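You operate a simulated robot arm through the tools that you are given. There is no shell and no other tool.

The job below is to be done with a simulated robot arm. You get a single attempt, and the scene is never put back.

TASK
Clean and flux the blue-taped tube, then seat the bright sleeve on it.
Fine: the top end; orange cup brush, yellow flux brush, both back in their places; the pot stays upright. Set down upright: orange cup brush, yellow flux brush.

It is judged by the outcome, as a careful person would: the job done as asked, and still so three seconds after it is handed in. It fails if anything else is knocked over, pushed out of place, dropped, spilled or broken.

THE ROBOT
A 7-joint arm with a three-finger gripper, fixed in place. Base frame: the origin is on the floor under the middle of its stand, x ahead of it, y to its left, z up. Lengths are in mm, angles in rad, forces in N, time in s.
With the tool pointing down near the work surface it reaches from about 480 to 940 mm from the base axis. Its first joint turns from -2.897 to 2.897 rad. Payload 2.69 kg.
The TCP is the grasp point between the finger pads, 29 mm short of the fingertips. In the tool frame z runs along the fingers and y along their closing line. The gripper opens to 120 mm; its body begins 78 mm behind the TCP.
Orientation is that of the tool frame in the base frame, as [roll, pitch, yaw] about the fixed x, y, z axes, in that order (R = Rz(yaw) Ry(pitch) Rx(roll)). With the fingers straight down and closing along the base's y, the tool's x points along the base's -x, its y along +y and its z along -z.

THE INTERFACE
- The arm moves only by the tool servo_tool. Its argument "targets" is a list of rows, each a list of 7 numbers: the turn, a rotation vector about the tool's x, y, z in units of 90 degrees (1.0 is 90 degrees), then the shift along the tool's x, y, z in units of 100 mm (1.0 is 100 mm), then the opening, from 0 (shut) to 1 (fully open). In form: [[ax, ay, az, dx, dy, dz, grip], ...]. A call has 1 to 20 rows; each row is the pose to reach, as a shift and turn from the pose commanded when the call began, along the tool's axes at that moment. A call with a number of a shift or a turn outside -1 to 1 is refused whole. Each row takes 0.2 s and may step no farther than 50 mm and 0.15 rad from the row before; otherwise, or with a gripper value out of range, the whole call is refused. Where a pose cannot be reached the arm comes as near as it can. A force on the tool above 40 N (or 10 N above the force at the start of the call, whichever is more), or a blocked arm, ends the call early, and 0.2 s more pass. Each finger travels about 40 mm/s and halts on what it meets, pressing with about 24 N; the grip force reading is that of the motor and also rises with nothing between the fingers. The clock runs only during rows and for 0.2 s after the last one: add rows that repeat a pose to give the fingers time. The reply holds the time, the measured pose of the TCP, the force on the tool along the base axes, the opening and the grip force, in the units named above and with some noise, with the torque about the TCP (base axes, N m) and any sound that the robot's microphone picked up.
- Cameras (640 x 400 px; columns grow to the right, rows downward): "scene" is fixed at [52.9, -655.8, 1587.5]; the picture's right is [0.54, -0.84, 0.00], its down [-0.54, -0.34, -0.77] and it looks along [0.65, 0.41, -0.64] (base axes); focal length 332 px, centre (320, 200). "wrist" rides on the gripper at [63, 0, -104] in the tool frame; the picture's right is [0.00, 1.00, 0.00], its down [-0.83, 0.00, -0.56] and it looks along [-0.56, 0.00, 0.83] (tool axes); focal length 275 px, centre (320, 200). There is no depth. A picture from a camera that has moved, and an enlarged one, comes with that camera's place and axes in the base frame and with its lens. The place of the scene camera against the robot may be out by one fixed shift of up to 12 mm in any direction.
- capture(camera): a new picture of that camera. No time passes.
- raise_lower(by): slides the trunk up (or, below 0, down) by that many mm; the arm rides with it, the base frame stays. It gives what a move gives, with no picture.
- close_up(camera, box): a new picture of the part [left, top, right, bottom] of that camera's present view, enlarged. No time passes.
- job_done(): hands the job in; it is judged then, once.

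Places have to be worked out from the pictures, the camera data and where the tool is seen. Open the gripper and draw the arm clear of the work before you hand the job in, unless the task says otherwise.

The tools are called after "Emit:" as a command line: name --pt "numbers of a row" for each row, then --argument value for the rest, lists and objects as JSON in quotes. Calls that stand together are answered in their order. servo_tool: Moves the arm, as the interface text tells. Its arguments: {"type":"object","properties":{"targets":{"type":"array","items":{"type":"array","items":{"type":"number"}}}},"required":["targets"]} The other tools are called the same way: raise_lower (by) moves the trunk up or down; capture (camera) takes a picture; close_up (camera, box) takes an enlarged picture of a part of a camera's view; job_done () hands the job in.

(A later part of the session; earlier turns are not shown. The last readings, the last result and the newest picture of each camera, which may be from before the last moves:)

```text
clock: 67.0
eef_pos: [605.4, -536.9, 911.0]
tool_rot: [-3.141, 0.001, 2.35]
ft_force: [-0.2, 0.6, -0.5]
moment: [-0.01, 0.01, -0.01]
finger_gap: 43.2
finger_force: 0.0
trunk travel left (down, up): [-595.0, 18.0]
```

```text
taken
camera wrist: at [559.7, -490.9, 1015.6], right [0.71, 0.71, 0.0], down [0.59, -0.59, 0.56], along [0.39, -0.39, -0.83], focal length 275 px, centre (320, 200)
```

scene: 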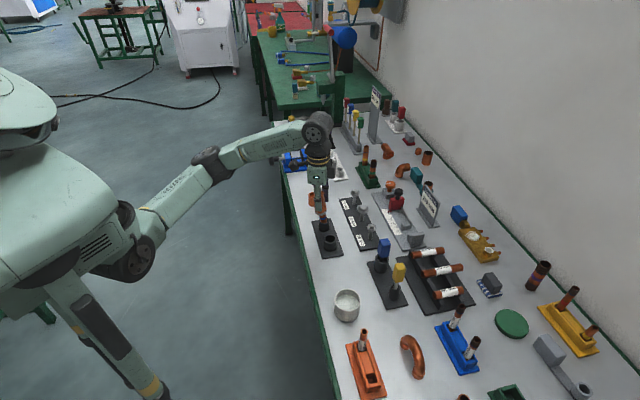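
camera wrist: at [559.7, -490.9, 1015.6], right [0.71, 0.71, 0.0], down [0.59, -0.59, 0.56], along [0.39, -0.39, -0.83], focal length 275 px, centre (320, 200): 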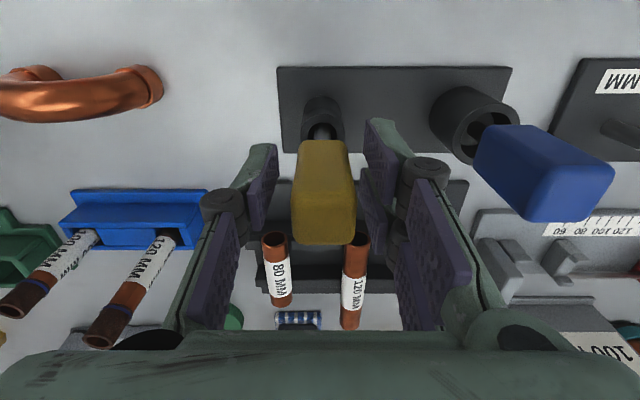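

The handle is about 1.5 mm to +y; I trim that and close the gripper.

Emit:
servo_tool --pt "0 0 0 0 0.014 0 0.36" --pt "0 0 0 0 0.014 0 0.25" --pt "0 0 0 0 0.014 0 0.15" --pt "0 0 0 0 0.014 0 0.08" --pt "0 0 0 0 0.014 0 0.08" --pt "0 0 0 0 0.014 0 0.08"

Emit:
capture --camera "wrist"

```text
clock: 68.4
eef_pos: [605.4, -534.7, 911.1]
tool_rot: [-3.14, 0.003, 2.349]
ft_force: [1.1, -1.2, 0.5]
moment: [0.01, -0.01, 0.01]
finger_gap: 23.3
finger_force: 23.7
trunk travel left (down, up): [-595.0, 18.0]
```

```text
taken
camera wrist: at [560.6, -490.1, 1016.4], right [0.71, 0.71, 0.0], down [0.59, -0.59, 0.56], along [0.39, -0.4, -0.83], focal length 275 px, centre (320, 200)
```

wrist: 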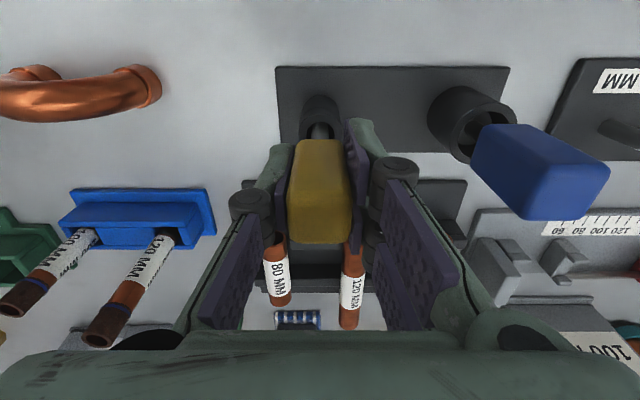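

Held firmly. I lift straight up 90 mm and look at the brush's bristle end.

Emit:
servo_tool --pt "0 0 0 0 0 -0.05 0.08" --pt "0 0 0 0 0 -0.15 0.08" --pt "0 0 0 0 0 -0.3 0.08" --pt "0 0 0 0 0 -0.5 0.08" --pt "0 0 0 0 0 -0.7 0.08" --pt "0 0 0 0 0 -0.9 0.08" --pt "0 0 0 0 0 -0.9 0.08"

Emit:
capture --camera "wrist"

Emit:
close_up --camera "scene" --box '[352, 210, 448, 270]'

Emit:
close_up --camera "scene" --box '[352, 250, 448, 310]'

```text
clock: 70.0
eef_pos: [608.0, -532.6, 1002.1]
tool_rot: [-3.14, 0.0, 2.349]
ft_force: [0.3, -0.4, 0.1]
moment: [0.0, 0.03, 0.03]
finger_gap: 23.3
finger_force: 24.1
trunk travel left (down, up): [-595.0, 18.0]
```

```text
taken
camera wrist: at [563.1, -489.0, 1107.0], right [0.71, 0.71, 0.0], down [0.59, -0.59, 0.56], along [0.39, -0.4, -0.83], focal length 275 px, centre (320, 200)
```

wrist: 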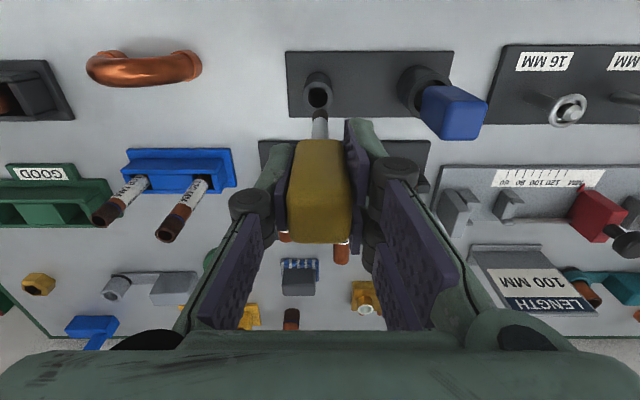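

```text
6.67 times, centred on (400, 240) of scene
camera zoom: at [52.9, -655.8, 1587.5], right [0.54, -0.84, 0.0], down [-0.54, -0.34, -0.77], along [0.65, 0.41, -0.64], focal length 2213 px, centre (-213, -67)
```

zoom: 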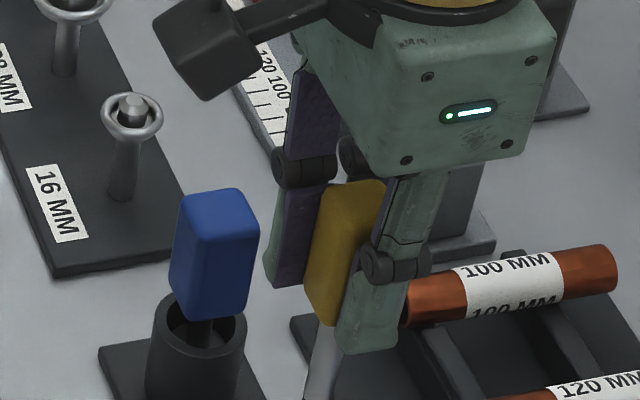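

```text
6.67 times, centred on (400, 280) of scene
camera zoom: at [52.9, -655.8, 1587.5], right [0.54, -0.84, 0.0], down [-0.54, -0.34, -0.77], along [0.65, 0.41, -0.64], focal length 2213 px, centre (-213, -333)
```

zoom: 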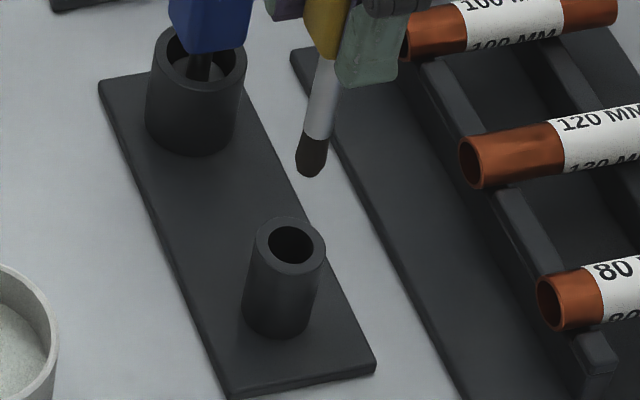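

The brush's tip hangs about 104 mm below the TCP, at z ≈ 899. I carry it inward over the flux pot.

Emit:
servo_tool --pt "0 0 0 0.2 -0.02 0 0.08" --pt "0 0 0 0.4 -0.04 0 0.08" --pt "0 0 0 0.6 -0.06 0 0.08" --pt "0 0 0 0.8 -0.08 0 0.08" --pt "0 0 0 1.0 -0.1 0 0.08"

Emit:
servo_tool --pt "0 0 0 0.2 -0.03 0 0.08" --pt "0 0 0 0.37 -0.047 0 0.08" --pt "0 0 0 0.37 -0.047 0 0.08"

Emit:
capture --camera "wrist"

Emit:
close_up --camera "scene" --box '[300, 260, 396, 320]'

Emit:
close_up --camera "wrist" --box '[240, 50, 400, 150]'

```text
clock: 71.2
eef_pos: [528.6, -469.4, 1000.5]
tool_rot: [-3.142, 0.002, 2.349]
ft_force: [0.7, -0.1, -1.4]
moment: [-0.03, 0.01, -0.01]
finger_gap: 23.5
finger_force: 24.3
trunk travel left (down, up): [-595.0, 18.0]
```

```text
clock: 72.0
eef_pos: [499.4, -445.6, 1001.0]
tool_rot: [-3.14, 0.002, 2.349]
ft_force: [-0.6, 0.2, -0.4]
moment: [0.01, 0.0, -0.03]
finger_gap: 23.0
finger_force: 24.3
trunk travel left (down, up): [-595.0, 18.0]
```

```text
taken
camera wrist: at [454.6, -401.7, 1105.5], right [0.71, 0.71, 0.0], down [0.59, -0.59, 0.56], along [0.39, -0.4, -0.83], focal length 275 px, centre (320, 200)
```

wrist: 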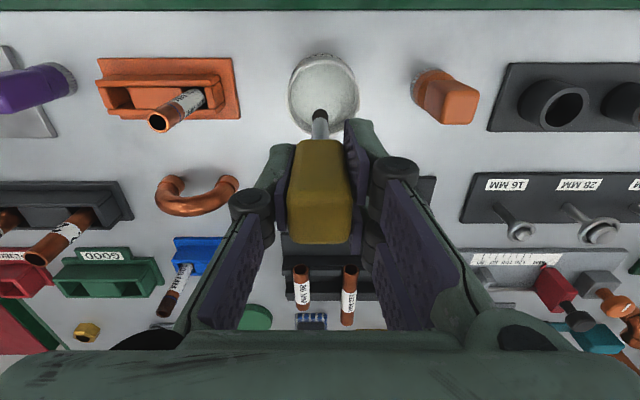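

```text
6.67 times, centred on (348, 290) of scene
camera zoom: at [52.9, -655.8, 1587.5], right [0.54, -0.84, 0.0], down [-0.54, -0.34, -0.77], along [0.65, 0.41, -0.64], focal length 2213 px, centre (133, -400)
```

zoom: 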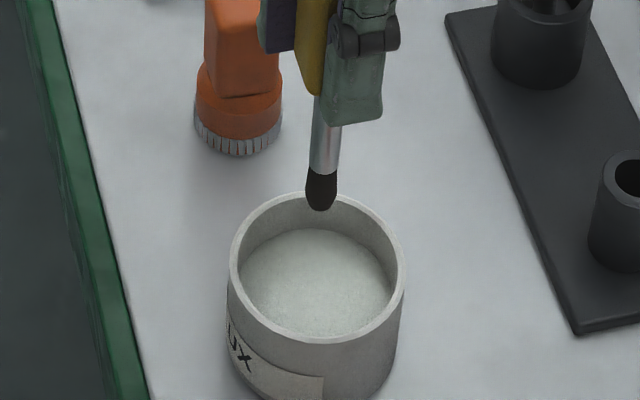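

```text
4.00 times, centred on (320, 100) of wrist
camera zoom: at [454.6, -401.7, 1105.5], right [0.71, 0.71, 0.0], down [0.59, -0.59, 0.56], along [0.39, -0.4, -0.83], focal length 1101 px, centre (320, 600)
```

zoom: 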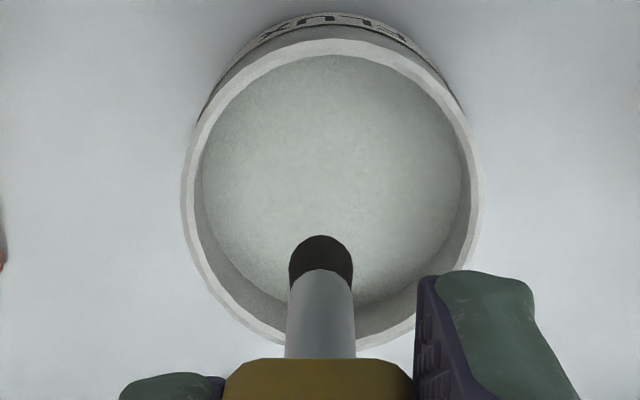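

The tip is centred over the pot (within 3 mm), about 40 mm above the rim. I lower it in stages into the flux.

Emit:
servo_tool --pt "0 0 0 0 0.025 0.1 0.08" --pt "0 0 0 0 0.025 0.2 0.08" --pt "0 0 0 0 0.025 0.3 0.08" --pt "0 0 0 0 0.025 0.4 0.08" --pt "0 0 0 0 0.025 0.5 0.08" --pt "0 0 0 0 0.025 0.5 0.08"

Emit:
close_up --camera "scene" --box '[300, 260, 396, 320]'

Emit:
close_up --camera "wrist" --box '[240, 50, 400, 150]'

```text
clock: 73.4
eef_pos: [501.4, -445.2, 951.5]
tool_rot: [-3.141, 0.002, 2.35]
ft_force: [0.0, -0.4, -1.3]
moment: [0.0, -0.01, -0.05]
finger_gap: 23.2
finger_force: 23.4
trunk travel left (down, up): [-595.0, 18.0]
```

```text
6.67 times, centred on (348, 290) of scene
camera zoom: at [52.9, -655.8, 1587.5], right [0.54, -0.84, 0.0], down [-0.54, -0.34, -0.77], along [0.65, 0.41, -0.64], focal length 2213 px, centre (133, -400)
```

zoom: 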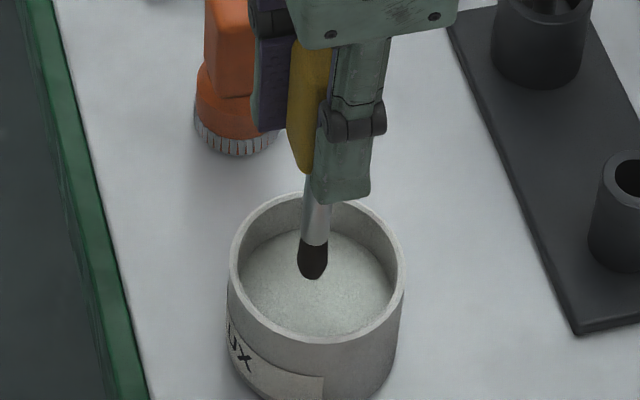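

```text
4.00 times, centred on (320, 100) of wrist
camera zoom: at [456.6, -399.8, 1057.1], right [0.71, 0.71, 0.0], down [0.59, -0.59, 0.56], along [0.39, -0.39, -0.83], focal length 1101 px, centre (320, 600)
```

zoom: 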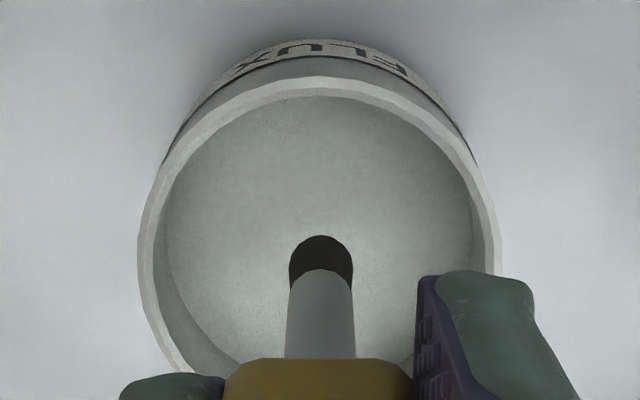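

The tip is just above the flux surface. I lower 20 mm more to immerse the bristles.

Emit:
servo_tool --pt "0 0 0 0 0 0.05 0.08" --pt "0 0 0 0 0 0.1 0.08" --pt "0 0 0 0 0 0.15 0.08" --pt "0 0 0 0 0 0.18 0.08" --pt "0 0 0 0 0 0.2 0.08" --pt "0 0 0 0 0 0.2 0.08" --pt "0 0 0 0 0 0.2 0.08"

Emit:
close_up --camera "scene" --box '[300, 260, 396, 320]'

Emit:
close_up --camera "wrist" --box '[240, 50, 400, 150]'

```text
clock: 75.0
eef_pos: [502.6, -444.1, 932.8]
tool_rot: [-3.14, 0.004, 2.353]
ft_force: [0.3, -0.7, 16.6]
moment: [-0.03, -0.03, -0.04]
finger_gap: 23.3
finger_force: 24.1
trunk travel left (down, up): [-595.0, 18.0]
```

```text
6.67 times, centred on (348, 290) of scene
camera zoom: at [52.9, -655.8, 1587.5], right [0.54, -0.84, 0.0], down [-0.54, -0.34, -0.77], along [0.65, 0.41, -0.64], focal length 2213 px, centre (133, -400)
```

zoom: 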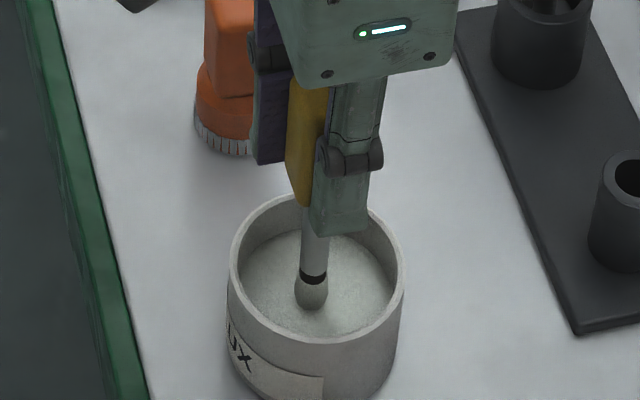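

```text
4.00 times, centred on (320, 100) of wrist
camera zoom: at [456.2, -400.0, 1037.9], right [0.71, 0.71, 0.0], down [0.59, -0.59, 0.56], along [0.39, -0.4, -0.83], focal length 1101 px, centre (320, 600)
```

zoom: 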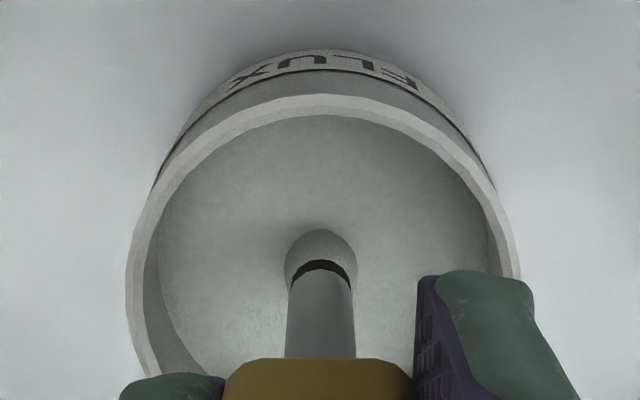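

The bristles are now coated with flux (the pot stands still; 17 N is just the paste's resistance). I lift straight out.

Emit:
servo_tool --pt "0 0 0 0 0 -0.05 0.08" --pt "0 0 0 0 0 -0.15 0.08" --pt "0 0 0 0 0 -0.3 0.08" --pt "0 0 0 0 0 -0.5 0.08" --pt "0 0 0 0 0 -0.7 0.08" --pt "0 0 0 0 0 -0.9 0.08" --pt "0 0 0 0 0 -0.9 0.08"

Emit:
close_up --camera "scene" --box '[300, 230, 396, 290]'

Emit:
close_up --camera "wrist" --box '[240, 50, 400, 150]'

Emit:
capture --camera "wrist"

```text
clock: 76.6
eef_pos: [501.3, -444.4, 1021.2]
tool_rot: [3.141, 0.002, 2.349]
ft_force: [0.7, -0.3, -0.5]
moment: [-0.02, -0.01, -0.01]
finger_gap: 23.2
finger_force: 24.0
trunk travel left (down, up): [-595.0, 18.0]
```

```text
6.67 times, centred on (348, 260) of scene
camera zoom: at [52.9, -655.8, 1587.5], right [0.54, -0.84, 0.0], down [-0.54, -0.34, -0.77], along [0.65, 0.41, -0.64], focal length 2213 px, centre (133, -200)
```

zoom: 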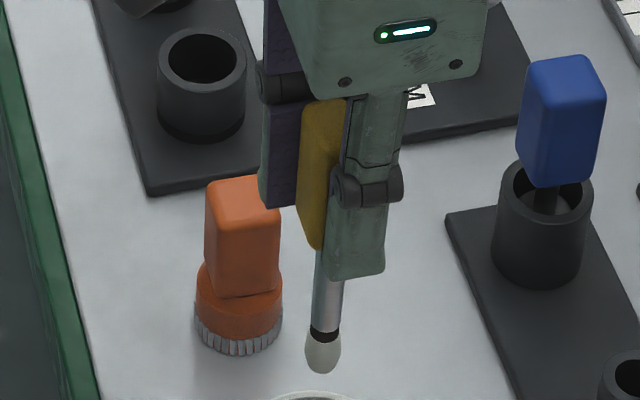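

```text
4.00 times, centred on (320, 100) of wrist
camera zoom: at [456.3, -400.1, 1127.1], right [0.71, 0.71, 0.0], down [0.59, -0.59, 0.56], along [0.39, -0.4, -0.83], focal length 1101 px, centre (320, 600)
```

zoom: 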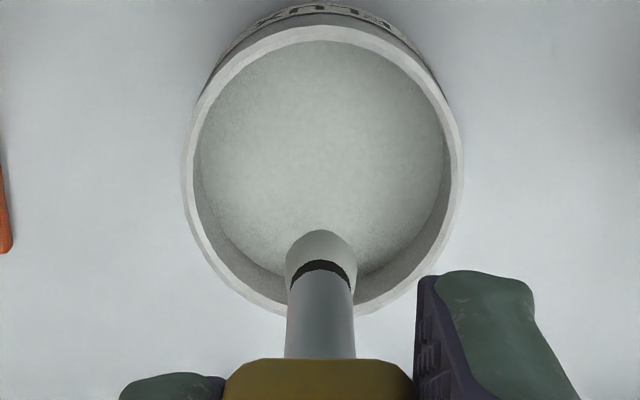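

```text
taken
camera wrist: at [456.3, -400.1, 1127.1], right [0.71, 0.71, 0.0], down [0.59, -0.59, 0.56], along [0.39, -0.4, -0.83], focal length 275 px, centre (320, 200)
```

wrist: 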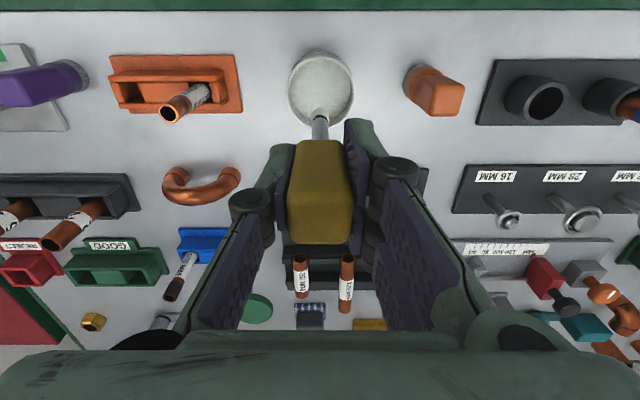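

Loaded. I carry the brush along +y, high enough to clear the orange brush (top z ≈ 880), stopping about 30 mm short of the tube.

Emit:
servo_tool --pt "0 0 0 -0.008 0.23 0 0.08" --pt "0 0 0 -0.017 0.46 0 0.08" --pt "0 0 0 -0.026 0.7 0 0.08" --pt "0 0 0 -0.034 0.93 0 0.08"

Emit:
servo_tool --pt "0 0 0 -0.008 0.23 0 0.08" --pt "0 0 0 -0.017 0.46 0 0.08" --pt "0 0 0 -0.026 0.7 0 0.08" --pt "0 0 0 -0.034 0.93 0 0.08"

Emit:
servo_tool --pt "0 0 0 -0.008 0.23 0 0.08" --pt "0 0 0 -0.017 0.46 0 0.08" --pt "0 0 0 -0.026 0.7 0 0.08" --pt "0 0 0 -0.034 0.93 0 0.08" --pt "0 0 0 -0.034 0.93 0 0.08"

Emit:
close_up --camera "scene" --box '[292, 180, 356, 220]'

Emit:
close_up --camera "wrist" --box '[260, 50, 420, 150]'

```text
clock: 77.6
eef_pos: [570.1, -381.8, 1021.4]
tool_rot: [-3.139, 0.001, 2.351]
ft_force: [-0.6, -0.1, -0.3]
moment: [0.01, -0.03, 0.02]
finger_gap: 23.2
finger_force: 23.9
trunk travel left (down, up): [-595.0, 18.0]
```

```text
clock: 78.6
eef_pos: [638.5, -320.1, 1021.0]
tool_rot: [-3.139, 0.002, 2.35]
ft_force: [-0.4, 0.3, -0.1]
moment: [0.0, -0.02, -0.03]
finger_gap: 23.3
finger_force: 24.6
trunk travel left (down, up): [-595.0, 18.0]
```

```text
clock: 79.8
eef_pos: [707.9, -254.8, 1020.3]
tool_rot: [-3.14, 0.001, 2.349]
ft_force: [0.0, -0.8, -0.3]
moment: [0.02, -0.03, -0.01]
finger_gap: 23.3
finger_force: 23.7
trunk travel left (down, up): [-595.0, 18.0]
```

```text
10.00 times, centred on (324, 200) of scene
camera zoom: at [52.9, -655.8, 1587.5], right [0.54, -0.84, 0.0], down [-0.54, -0.34, -0.77], along [0.65, 0.41, -0.64], focal length 3320 px, centre (280, 200)
```

zoom: 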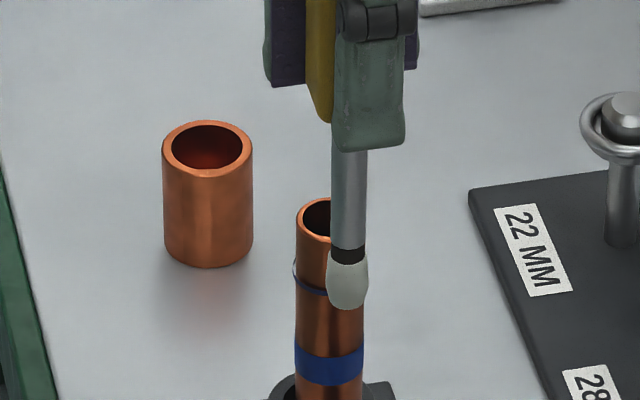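

```text
4.00 times, centred on (340, 100) of wrist
camera zoom: at [662.8, -210.9, 1125.0], right [0.71, 0.71, 0.0], down [0.59, -0.59, 0.56], along [0.39, -0.4, -0.83], focal length 1101 px, centre (240, 600)
```

zoom: 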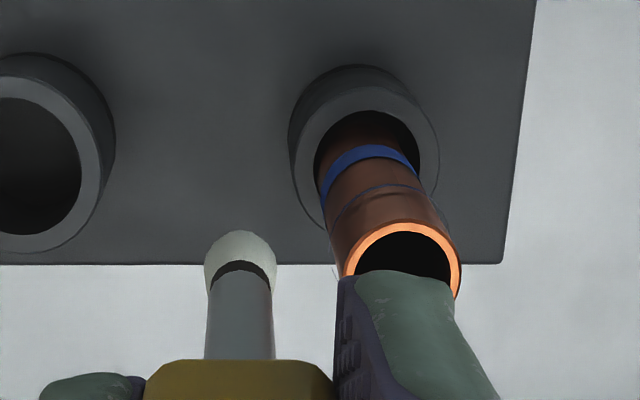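

The tip is now at z ≈ 915, alongside the tube (top ≈ 925), 28 mm away in y. I lower 6 mm and close in until the bristles just touch the tube's side.

Emit:
servo_tool --pt "0 0 0 0 0.03 0.03 0.08" --pt "0 0 0 0 0.06 0.06 0.08" --pt "0 0 0 0 0.09 0.06 0.08" --pt "0 0 0 0 0.1 0.06 0.08" --pt "0 0 0 0 0.11 0.06 0.08" --pt "0 0 0 0 0.11 0.06 0.08"

Emit:
close_up --camera "scene" --box '[300, 185, 348, 215]'

Emit:
close_up --camera "wrist" --box '[260, 50, 420, 150]'

```text
clock: 81.2
eef_pos: [715.1, -248.5, 1014.4]
tool_rot: [-3.141, 0.002, 2.35]
ft_force: [0.7, 0.0, -0.5]
moment: [0.02, 0.0, -0.01]
finger_gap: 23.5
finger_force: 24.0
trunk travel left (down, up): [-595.0, 18.0]
```

```text
13.33 times, centred on (324, 200) of scene
camera zoom: at [52.9, -655.8, 1587.5], right [0.54, -0.84, 0.0], down [-0.54, -0.34, -0.77], along [0.65, 0.41, -0.64], focal length 4427 px, centre (267, 200)
```

zoom: 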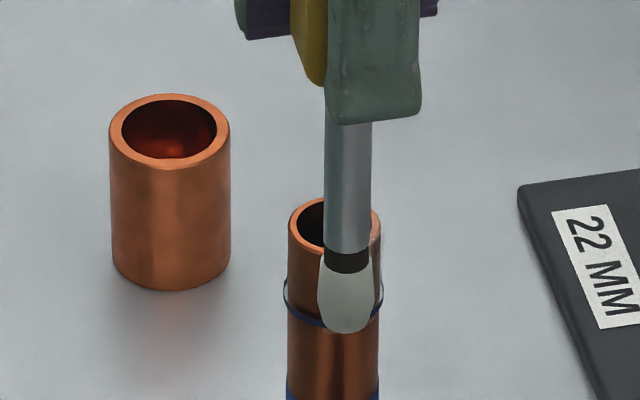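

```text
4.00 times, centred on (340, 100) of wrist
camera zoom: at [670.2, -203.6, 1120.0], right [0.71, 0.71, 0.0], down [0.59, -0.59, 0.56], along [0.39, -0.4, -0.83], focal length 1101 px, centre (240, 600)
```

zoom: 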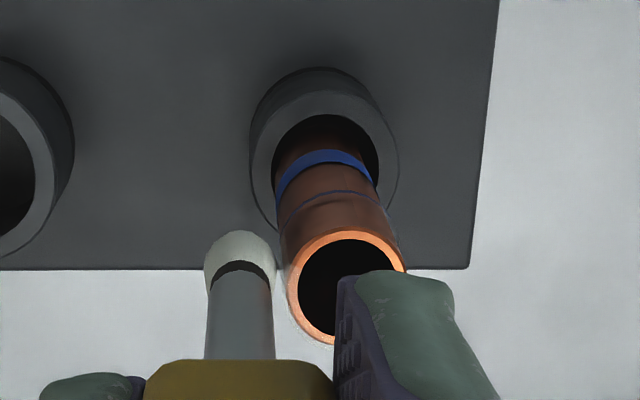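

A gap of about 1 mm remains. I press in lightly (centre distance 16.5 mm) and sweep the first quarter around the tube.

Emit:
servo_tool --pt "0 0 0 -0.005 0.012 0 0.08" --pt "0 0 0 -0.009 0.023 0 0.08" --pt "0 0 0 -0.009 0.023 0 0.08" --pt "0 0 0 -0.0517 0.0286 0 0.08" --pt "0 0 0 -0.0915 0.0451 0 0.08" --pt "0 0 0 -0.1257 0.0713 0 0.08" --pt "0 0 0 -0.1257 0.0713 0 0.08"

Emit:
close_up --camera "scene" --box '[300, 185, 348, 215]'

Emit:
close_up --camera "wrist" --box '[240, 50, 400, 150]'

```text
clock: 82.8
eef_pos: [729.8, -252.3, 1014.7]
tool_rot: [-3.141, 0.001, 2.348]
ft_force: [-0.5, 0.0, -0.6]
moment: [0.03, -0.01, 0.0]
finger_gap: 23.3
finger_force: 24.5
trunk travel left (down, up): [-595.0, 18.0]
```

```text
13.33 times, centred on (324, 200) of scene
camera zoom: at [52.9, -655.8, 1587.5], right [0.54, -0.84, 0.0], down [-0.54, -0.34, -0.77], along [0.65, 0.41, -0.64], focal length 4427 px, centre (267, 200)
```

zoom: 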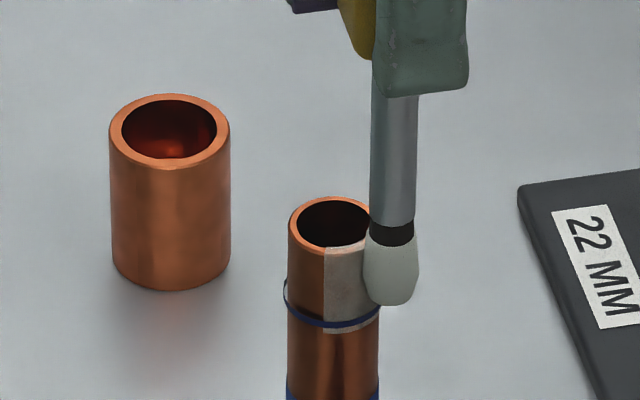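

```text
4.00 times, centred on (320, 100) of wrist
camera zoom: at [684.0, -207.4, 1120.0], right [0.71, 0.71, 0.0], down [0.59, -0.59, 0.56], along [0.39, -0.4, -0.83], focal length 1101 px, centre (320, 600)
```

zoom: 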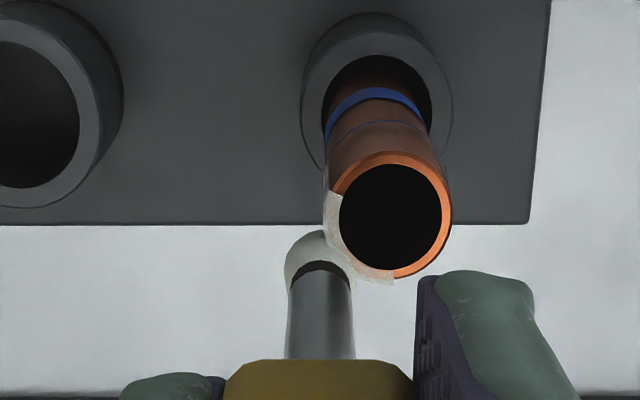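

The flux shows on the tube as it is painted, sector by sector, with no force. I continue the sweep round the outer side to the far side.

Emit:
servo_tool --pt "0 0 0 -0.0262 0.0342 0 0.08" --pt "0 0 0 -0.0427 0.074 0 0.08" --pt "0 0 0 -0.0483 0.1167 0 0.08" --pt "0 0 0 -0.0427 0.1594 0 0.08" --pt "0 0 0 -0.0262 0.1992 0 0.08" --pt "0 0 0 0 0.2334 0 0.08" --pt "0 0 0 0.0342 0.2596 0 0.08" --pt "0 0 0 0.074 0.2761 0 0.08" --pt "0 0 0 0.1167 0.2817 0 0.08" --pt "0 0 0 0.1167 0.2817 0 0.08"

Emit:
close_up --camera "scene" --box '[300, 185, 348, 215]'

Emit:
close_up --camera "wrist" --box '[220, 50, 380, 150]'

```text
clock: 85.0
eef_pos: [742.1, -224.2, 1014.1]
tool_rot: [-3.142, 0.003, 2.349]
ft_force: [0.0, 1.2, -0.1]
moment: [0.0, 0.01, 0.01]
finger_gap: 23.2
finger_force: 23.7
trunk travel left (down, up): [-595.0, 18.0]
```

```text
13.33 times, centred on (324, 200) of scene
camera zoom: at [52.9, -655.8, 1587.5], right [0.54, -0.84, 0.0], down [-0.54, -0.34, -0.77], along [0.65, 0.41, -0.64], focal length 4427 px, centre (267, 200)
```

zoom: 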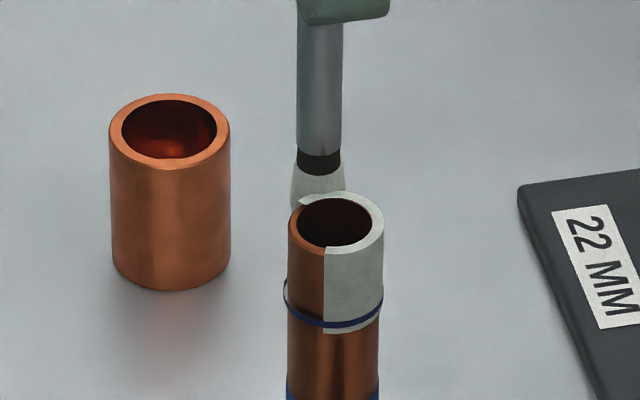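

```text
4.00 times, centred on (300, 100) of wrist
camera zoom: at [696.8, -179.4, 1120.1], right [0.71, 0.71, 0.0], down [0.59, -0.59, 0.56], along [0.39, -0.4, -0.83], focal length 1101 px, centre (400, 600)
```

zoom: 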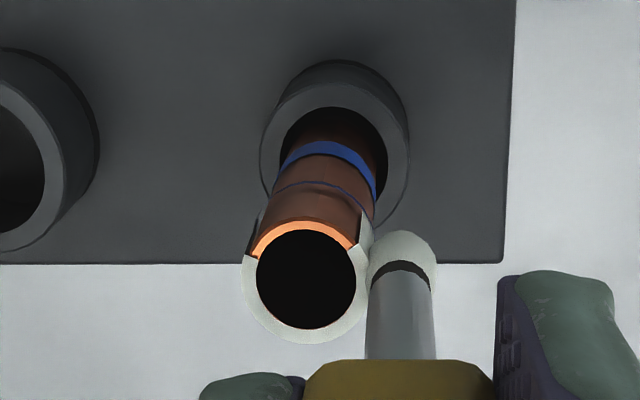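

Three quarters are coated. I sweep the robot-side part to close the ring.

Emit:
servo_tool --pt "0 0 0 0.0427 -0.0056 0 0.08" --pt "0 0 0 0.0825 -0.0221 0 0.08" --pt "0 0 0 0.1167 -0.0483 0 0.08" --pt "0 0 0 0.1429 -0.0825 0 0.08" --pt "0 0 0 0.1594 -0.1223 0 0.08" --pt "0 0 0 0.165 -0.165 0 0.08" --pt "0 0 0 0.1594 -0.2077 0 0.08" --pt "0 0 0 0.1429 -0.2475 0 0.08" --pt "0 0 0 0.1167 -0.2817 0 0.08" --pt "0 0 0 0.0825 -0.3079 0 0.08" --pt "0 0 0 0.0427 -0.3244 0 0.08" --pt "0 0 0 0 -0.33 0 0.08" --pt "0 0 0 0 -0.33 0 0.08"

Emit:
close_up --camera "scene" --box '[300, 185, 348, 215]'

Emit:
close_up --camera "wrist" --box '[260, 50, 420, 150]'

```text
clock: 87.8
eef_pos: [717.6, -247.5, 1014.4]
tool_rot: [-3.14, 0.002, 2.35]
ft_force: [0.5, 0.1, -0.3]
moment: [0.01, 0.0, -0.01]
finger_gap: 23.0
finger_force: 24.7
trunk travel left (down, up): [-595.0, 18.0]
```

```text
13.33 times, centred on (324, 200) of scene
camera zoom: at [52.9, -655.8, 1587.5], right [0.54, -0.84, 0.0], down [-0.54, -0.34, -0.77], along [0.65, 0.41, -0.64], focal length 4427 px, centre (267, 200)
```

zoom: 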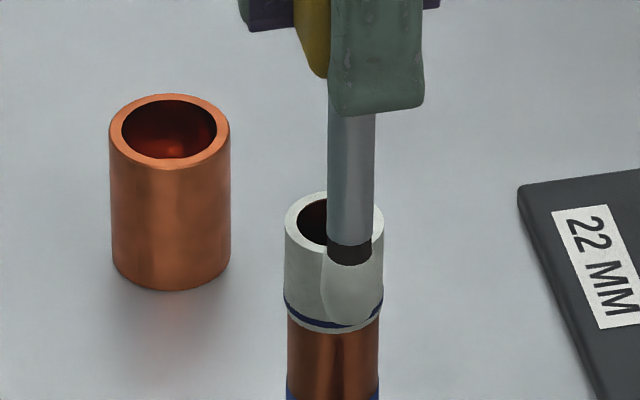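

```text
4.00 times, centred on (340, 100) of wrist
camera zoom: at [672.9, -202.7, 1120.1], right [0.71, 0.71, 0.0], down [0.59, -0.59, 0.56], along [0.39, -0.4, -0.83], focal length 1101 px, centre (240, 600)
```

zoom: 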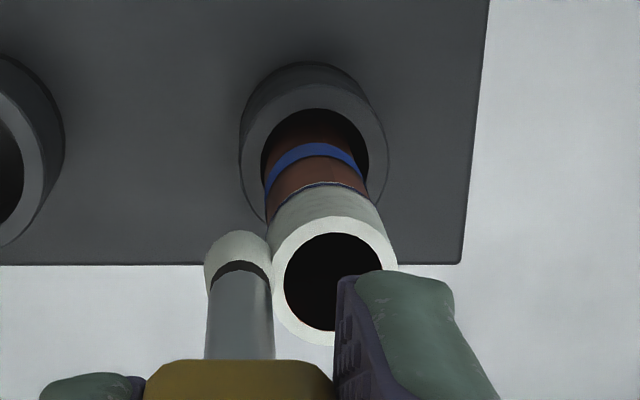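

The whole end is fluxed right round. I back off, and return the yellow brush toward its socket along the clear lane.

Emit:
servo_tool --pt "0 0 0 0 -0.1 0 0.08" --pt "0 0 0 0 -0.3 -0.1 0.08" --pt "0 0 0 0 -0.55 -0.1 0.08" --pt "0 0 0 0 -0.8 -0.1 0.08" --pt "0 0 0 0 -1.0 -0.1 0.08"

Emit:
servo_tool --pt "0 0 0 0 -0.25 0 0.08" --pt "0 0 0 0 -0.5 0 0.08" --pt "0 0 0 0 -0.75 0 0.08" --pt "0 0 0 0 -1.0 0 0.08"

Emit:
servo_tool --pt "0 0 0 0 -0.25 0 0.08" --pt "0 0 0 0 -0.5 0 0.08" --pt "0 0 0 0 -0.75 0 0.08" --pt "0 0 0 0 -0.82 0 0.08" --pt "0 0 0 -0.3 -0.82 0 0.08" --pt "0 0 0 -0.6 -0.82 0 0.08" --pt "0 0 0 -0.9 -0.82 0 0.08" --pt "0 0 0 -0.9 -0.82 0 0.08"

Emit:
capture --camera "wrist"

Emit:
close_up --camera "wrist" --box '[240, 50, 400, 150]'

Emit:
close_up --camera "scene" --box '[340, 240, 436, 300]'

```text
clock: 89.0
eef_pos: [647.6, -318.7, 1023.6]
tool_rot: [-3.139, 0.002, 2.352]
ft_force: [0.6, -1.6, 0.2]
moment: [0.0, 0.04, -0.02]
finger_gap: 23.0
finger_force: 24.0
trunk travel left (down, up): [-595.0, 18.0]
```

```text
clock: 90.0
eef_pos: [573.9, -389.4, 1023.2]
tool_rot: [3.141, 0.003, 2.347]
ft_force: [0.0, 0.7, -0.2]
moment: [0.01, 0.0, 0.04]
finger_gap: 23.3
finger_force: 24.0
trunk travel left (down, up): [-595.0, 18.0]
```

```text
clock: 91.8
eef_pos: [582.6, -509.7, 1025.7]
tool_rot: [-3.14, 0.002, 2.349]
ft_force: [-0.8, 0.5, -0.9]
moment: [0.04, -0.03, 0.01]
finger_gap: 23.2
finger_force: 23.9
trunk travel left (down, up): [-595.0, 18.0]
```

```text
taken
camera wrist: at [537.5, -464.3, 1131.5], right [0.71, 0.71, 0.0], down [0.59, -0.59, 0.56], along [0.39, -0.4, -0.83], focal length 275 px, centre (320, 200)
```

wrist: 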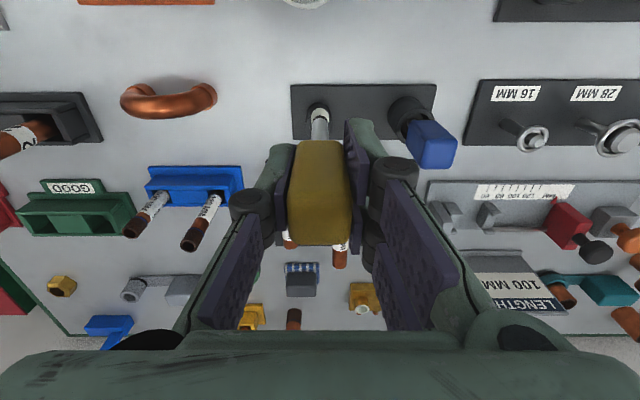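

```text
4.00 times, centred on (320, 100) of wrist
camera zoom: at [537.5, -464.3, 1131.5], right [0.71, 0.71, 0.0], down [0.59, -0.59, 0.56], along [0.39, -0.4, -0.83], focal length 1101 px, centre (320, 600)
```

zoom: 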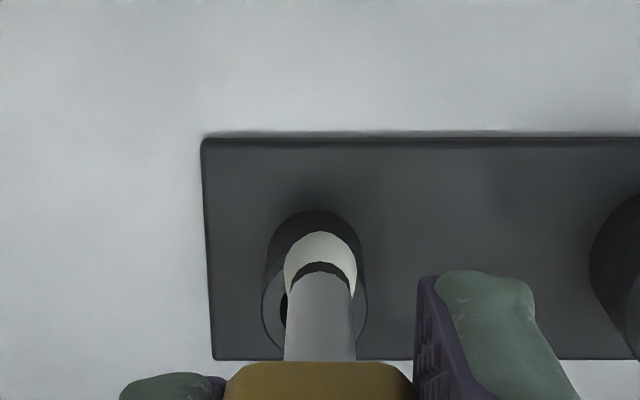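

```text
6.67 times, centred on (388, 270) of scene
camera zoom: at [52.9, -655.8, 1587.5], right [0.54, -0.84, 0.0], down [-0.54, -0.34, -0.77], along [0.65, 0.41, -0.64], focal length 2213 px, centre (-133, -267)
```

zoom: 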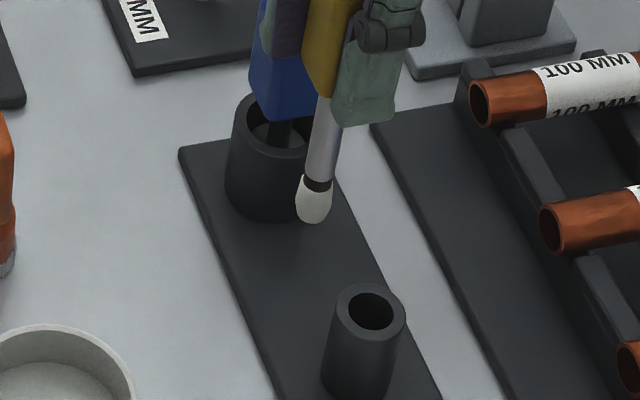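

The socket is 35 mm further out and 1.5 mm to −y, matching my recorded pick-up pose. I move over it and lower until the tip is just above the socket mouth.

Emit:
servo_tool --pt "0 0 0 -0.17 -0.008 0 0.08" --pt "0 0 0 -0.346 -0.016 0 0.08" --pt "0 0 0 -0.346 -0.016 0.2 0.08" --pt "0 0 0 -0.346 -0.016 0.4 0.08" --pt "0 0 0 -0.346 -0.016 0.6 0.08" --pt "0 0 0 -0.346 -0.016 0.6 0.08"

Emit:
close_up --camera "wrist" --box '[240, 50, 400, 150]'

Emit:
close_up --camera "scene" --box '[364, 265, 428, 305]'

```text
clock: 93.2
eef_pos: [603.0, -534.5, 966.4]
tool_rot: [-3.14, 0.002, 2.349]
ft_force: [-0.3, -0.9, 0.0]
moment: [-0.01, 0.0, 0.0]
finger_gap: 23.0
finger_force: 23.7
trunk travel left (down, up): [-595.0, 18.0]
```

```text
4.00 times, centred on (320, 100) of wrist
camera zoom: at [558.0, -490.3, 1071.6], right [0.71, 0.71, 0.0], down [0.59, -0.59, 0.56], along [0.39, -0.4, -0.83], focal length 1101 px, centre (320, 600)
```

zoom: 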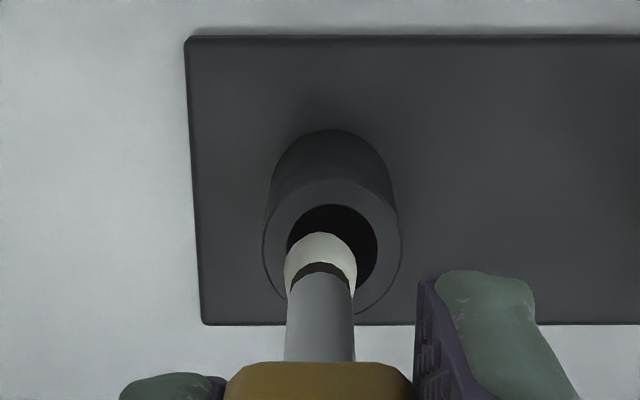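

```text
10.00 times, centred on (396, 285) of scene
camera zoom: at [52.9, -655.8, 1587.5], right [0.54, -0.84, 0.0], down [-0.54, -0.34, -0.77], along [0.65, 0.41, -0.64], focal length 3320 px, centre (-440, -650)
```

zoom: 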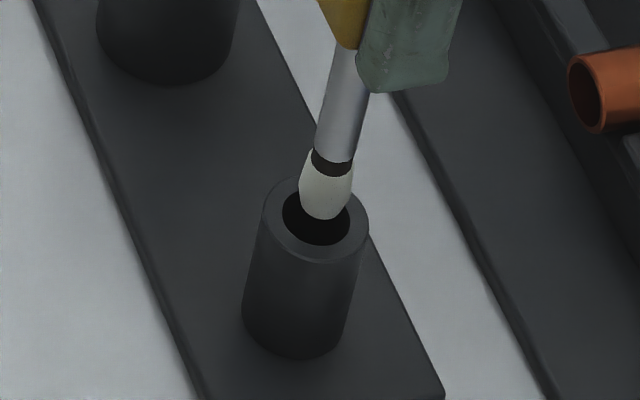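

The tip is only just above the mouth; it needs about 3 mm outward and 2.4 mm in +y to be centred on the hole. I correct and re-check.

Emit:
servo_tool --pt "0 0 0 -0.016 0.012 0 0.08" --pt "0 0 0 -0.032 0.024 0 0.08" --pt "0 0 0 -0.032 0.024 0 0.08"

Emit:
close_up --camera "wrist" --box '[280, 75, 360, 125]'

Emit:
close_up --camera "scene" --box '[380, 275, 412, 295]'

```text
clock: 94.0
eef_pos: [605.5, -534.6, 966.6]
tool_rot: [3.14, 0.003, 2.349]
ft_force: [0.3, -0.5, -0.5]
moment: [0.01, -0.01, 0.0]
finger_gap: 23.2
finger_force: 24.2
trunk travel left (down, up): [-595.0, 18.0]
```

```text
8.00 times, centred on (320, 100) of wrist
camera zoom: at [561.6, -491.1, 1071.6], right [0.71, 0.71, 0.0], down [0.59, -0.59, 0.56], along [0.39, -0.4, -0.83], focal length 2202 px, centre (320, 1000)
```

zoom: 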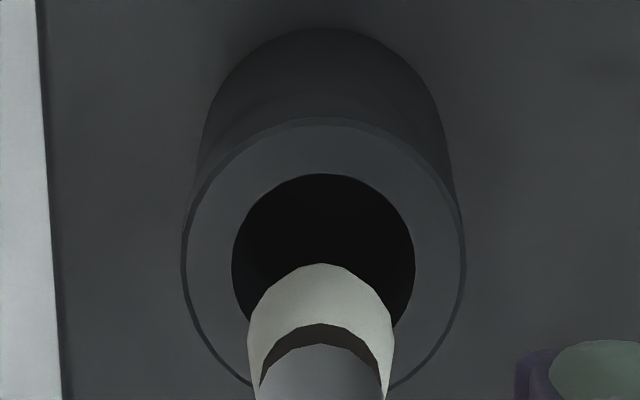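

```text
16.00 times, centred on (396, 285) of scene
camera zoom: at [52.9, -655.8, 1587.5], right [0.54, -0.84, 0.0], down [-0.54, -0.34, -0.77], along [0.65, 0.41, -0.64], focal length 5312 px, centre (-896, -1160)
```

zoom: 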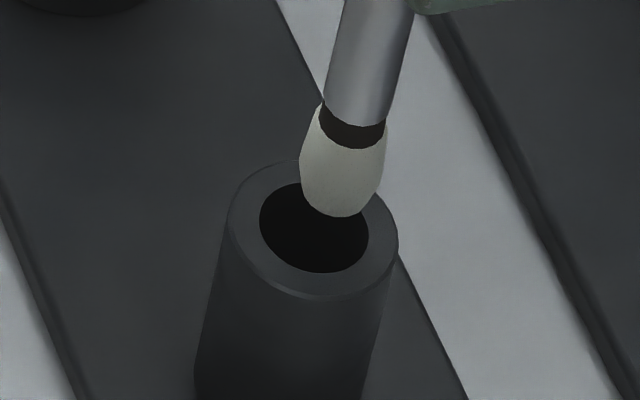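

Scene view shows the tip about 2.5–3 mm too far out now (the brush leans slightly in the grip). I shift back inward 2.6 mm and re-check both views.

Emit:
servo_tool --pt "0 0 0 0.013 0 0 0.08" --pt "0 0 0 0.026 0 0 0.08" --pt "0 0 0 0.026 0 0 0.08"

Emit:
close_up --camera "wrist" --box '[280, 75, 360, 125]'

Emit:
close_up --camera "scene" --box '[380, 275, 412, 295]'

```text
clock: 94.8
eef_pos: [605.4, -533.6, 966.0]
tool_rot: [-3.14, 0.001, 2.347]
ft_force: [0.0, 0.2, -0.5]
moment: [0.0, 0.02, 0.01]
finger_gap: 23.1
finger_force: 24.2
trunk travel left (down, up): [-595.0, 18.0]
```

```text
8.00 times, centred on (320, 100) of wrist
camera zoom: at [559.8, -489.1, 1071.0], right [0.71, 0.71, 0.0], down [0.59, -0.59, 0.56], along [0.39, -0.4, -0.83], focal length 2202 px, centre (320, 1000)
```

zoom: 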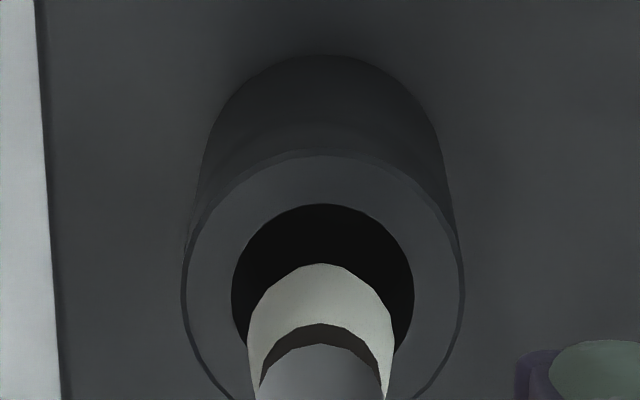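

```text
16.00 times, centred on (396, 285) of scene
camera zoom: at [52.9, -655.8, 1587.5], right [0.54, -0.84, 0.0], down [-0.54, -0.34, -0.77], along [0.65, 0.41, -0.64], focal length 5312 px, centre (-896, -1160)
```

zoom: 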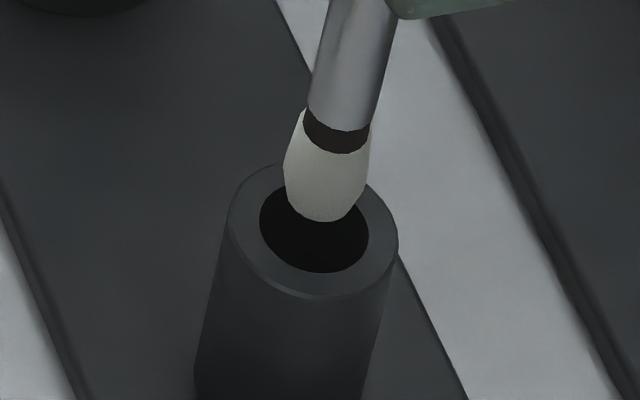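

Nearly centred now. A small trim and I lower slowly into the socket.

Emit:
servo_tool --pt "0 0 0 0.006 0.008 0 0.08" --pt "0 0 0 0.006 0.008 0.03 0.08" --pt "0 0 0 0.006 0.008 0.06 0.08" --pt "0 0 0 0.006 0.008 0.09 0.08" --pt "0 0 0 0.006 0.008 0.12 0.08" --pt "0 0 0 0.006 0.008 0.12 0.08"

Emit:
close_up --camera "scene" --box '[380, 275, 412, 295]'

Emit:
close_up --camera "wrist" --box '[280, 75, 360, 125]'

```text
clock: 96.2
eef_pos: [604.9, -532.5, 953.6]
tool_rot: [-3.141, 0.003, 2.349]
ft_force: [0.1, 0.2, -1.6]
moment: [-0.01, 0.01, 0.03]
finger_gap: 23.3
finger_force: 23.9
trunk travel left (down, up): [-595.0, 18.0]
```

```text
16.00 times, centred on (396, 285) of scene
camera zoom: at [52.9, -655.8, 1587.5], right [0.54, -0.84, 0.0], down [-0.54, -0.34, -0.77], along [0.65, 0.41, -0.64], focal length 5312 px, centre (-896, -1160)
```

zoom: 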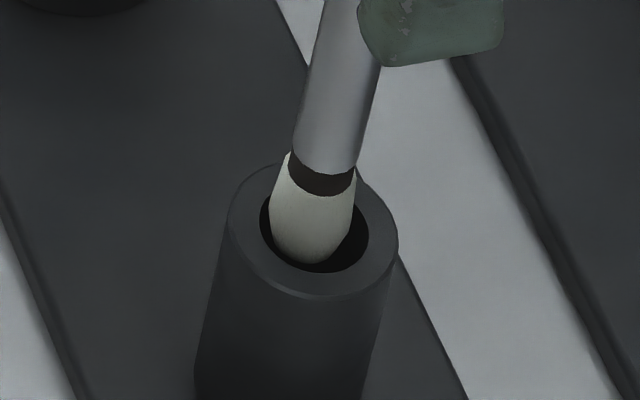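

```text
8.00 times, centred on (320, 100) of wrist
camera zoom: at [560.2, -488.4, 1058.5], right [0.71, 0.71, 0.0], down [0.59, -0.59, 0.56], along [0.39, -0.39, -0.83], focal length 2202 px, centre (320, 1000)
```

zoom: 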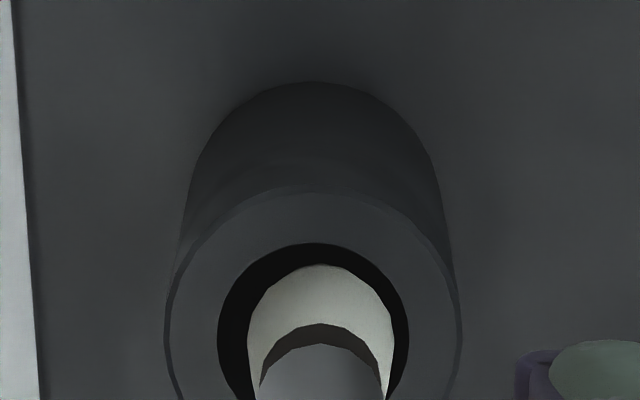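

The tip is entering the hole without contact. I trim 0.8 mm in −y and keep lowering.

Emit:
servo_tool --pt "0 0 0 0 -0.008 0 0.08" --pt "0 0 0 0 -0.008 0.04 0.08" --pt "0 0 0 0 -0.008 0.08 0.08" --pt "0 0 0 0 -0.008 0.12 0.08" --pt "0 0 0 0 -0.008 0.16 0.08" --pt "0 0 0 0 -0.008 0.16 0.08"

Emit:
close_up --camera "scene" --box '[380, 275, 412, 295]'

Emit:
close_up --camera "wrist" --box '[280, 75, 360, 125]'

```text
clock: 97.6
eef_pos: [605.4, -531.0, 936.9]
tool_rot: [-3.139, 0.001, 2.35]
ft_force: [-0.9, -0.3, -1.0]
moment: [-0.03, 0.02, 0.0]
finger_gap: 23.4
finger_force: 24.0
trunk travel left (down, up): [-595.0, 18.0]
```

```text
16.00 times, centred on (396, 285) of scene
camera zoom: at [52.9, -655.8, 1587.5], right [0.54, -0.84, 0.0], down [-0.54, -0.34, -0.77], along [0.65, 0.41, -0.64], focal length 5312 px, centre (-896, -1160)
```

zoom: 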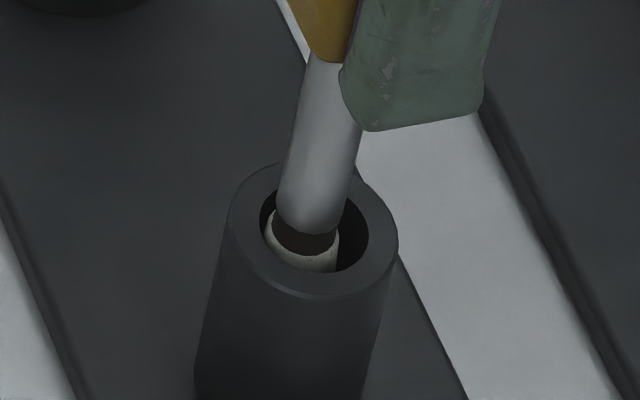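

```text
8.00 times, centred on (320, 100) of wrist
camera zoom: at [560.2, -487.9, 1042.1], right [0.71, 0.71, 0.0], down [0.59, -0.59, 0.56], along [0.39, -0.4, -0.83], focal length 2202 px, centre (320, 1000)
```

zoom: 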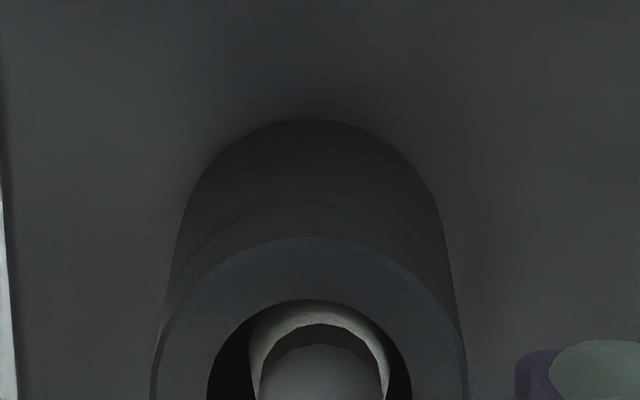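

The ferrule is inside the socket with no contact. I trim toward the recorded pick-up pose and lower the remaining 25 mm.

Emit:
servo_tool --pt "0 0 0 -0.012 -0.011 0 0.08" --pt "0 0 0 -0.012 -0.011 0.05 0.08" --pt "0 0 0 -0.012 -0.011 0.1 0.08" --pt "0 0 0 -0.012 -0.011 0.15 0.08" --pt "0 0 0 -0.012 -0.011 0.2 0.08" --pt "0 0 0 -0.012 -0.011 0.2 0.08"

Emit:
close_up --camera "scene" --box '[372, 265, 420, 295]'

Emit:
capture --camera "wrist"

```text
clock: 99.0
eef_pos: [605.6, -535.8, 917.5]
tool_rot: [3.141, 0.002, 2.351]
ft_force: [0.0, 0.7, 0.5]
moment: [-0.01, 0.02, 0.01]
finger_gap: 23.3
finger_force: 24.1
trunk travel left (down, up): [-595.0, 18.0]
```

```text
13.33 times, centred on (396, 280) of scene
camera zoom: at [52.9, -655.8, 1587.5], right [0.54, -0.84, 0.0], down [-0.54, -0.34, -0.77], along [0.65, 0.41, -0.64], focal length 4427 px, centre (-693, -867)
```

zoom: 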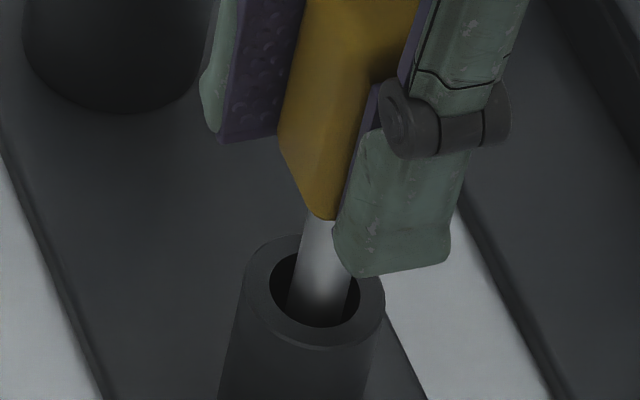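

```text
taken
camera wrist: at [560.2, -490.2, 1022.7], right [0.71, 0.71, 0.0], down [0.59, -0.59, 0.56], along [0.39, -0.39, -0.83], focal length 275 px, centre (320, 200)
```

wrist: 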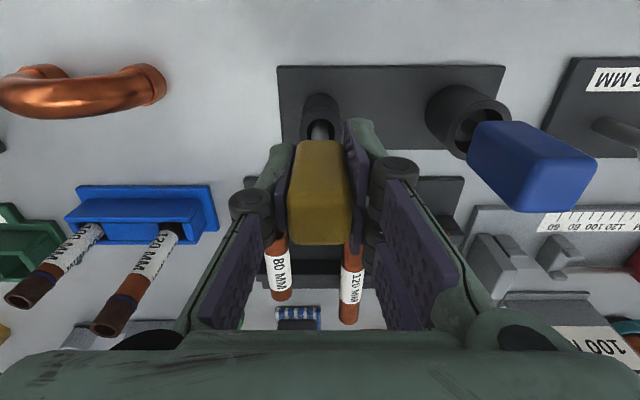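

Nearly seated; I lower the last millimetres and watch for bottom contact.

Emit:
servo_tool --pt "0 0 0 0 0 0.015 0.08" --pt "0 0 0 0 0 0.03 0.08" --pt "0 0 0 0 0 0.045 0.08" --pt "0 0 0 0 0 0.055 0.08" --pt "0 0 0 0 0 0.055 0.08"

```text
clock: 100.2
eef_pos: [606.0, -534.8, 911.1]
tool_rot: [-3.141, 0.002, 2.349]
ft_force: [-0.4, 0.2, -0.3]
moment: [0.02, 0.02, 0.0]
finger_gap: 23.2
finger_force: 24.1
trunk travel left (down, up): [-595.0, 18.0]
```

Emit:
servo_tool --pt "0 0 0 0 0 0.01 0.08" --pt "0 0 0 0 0 0.01 0.08"

```text
clock: 100.8
eef_pos: [605.1, -535.0, 910.9]
tool_rot: [3.141, 0.002, 2.351]
ft_force: [1.2, 0.2, 2.6]
moment: [0.07, -0.07, 0.0]
finger_gap: 22.9
finger_force: 23.8
trunk travel left (down, up): [-595.0, 18.0]
```

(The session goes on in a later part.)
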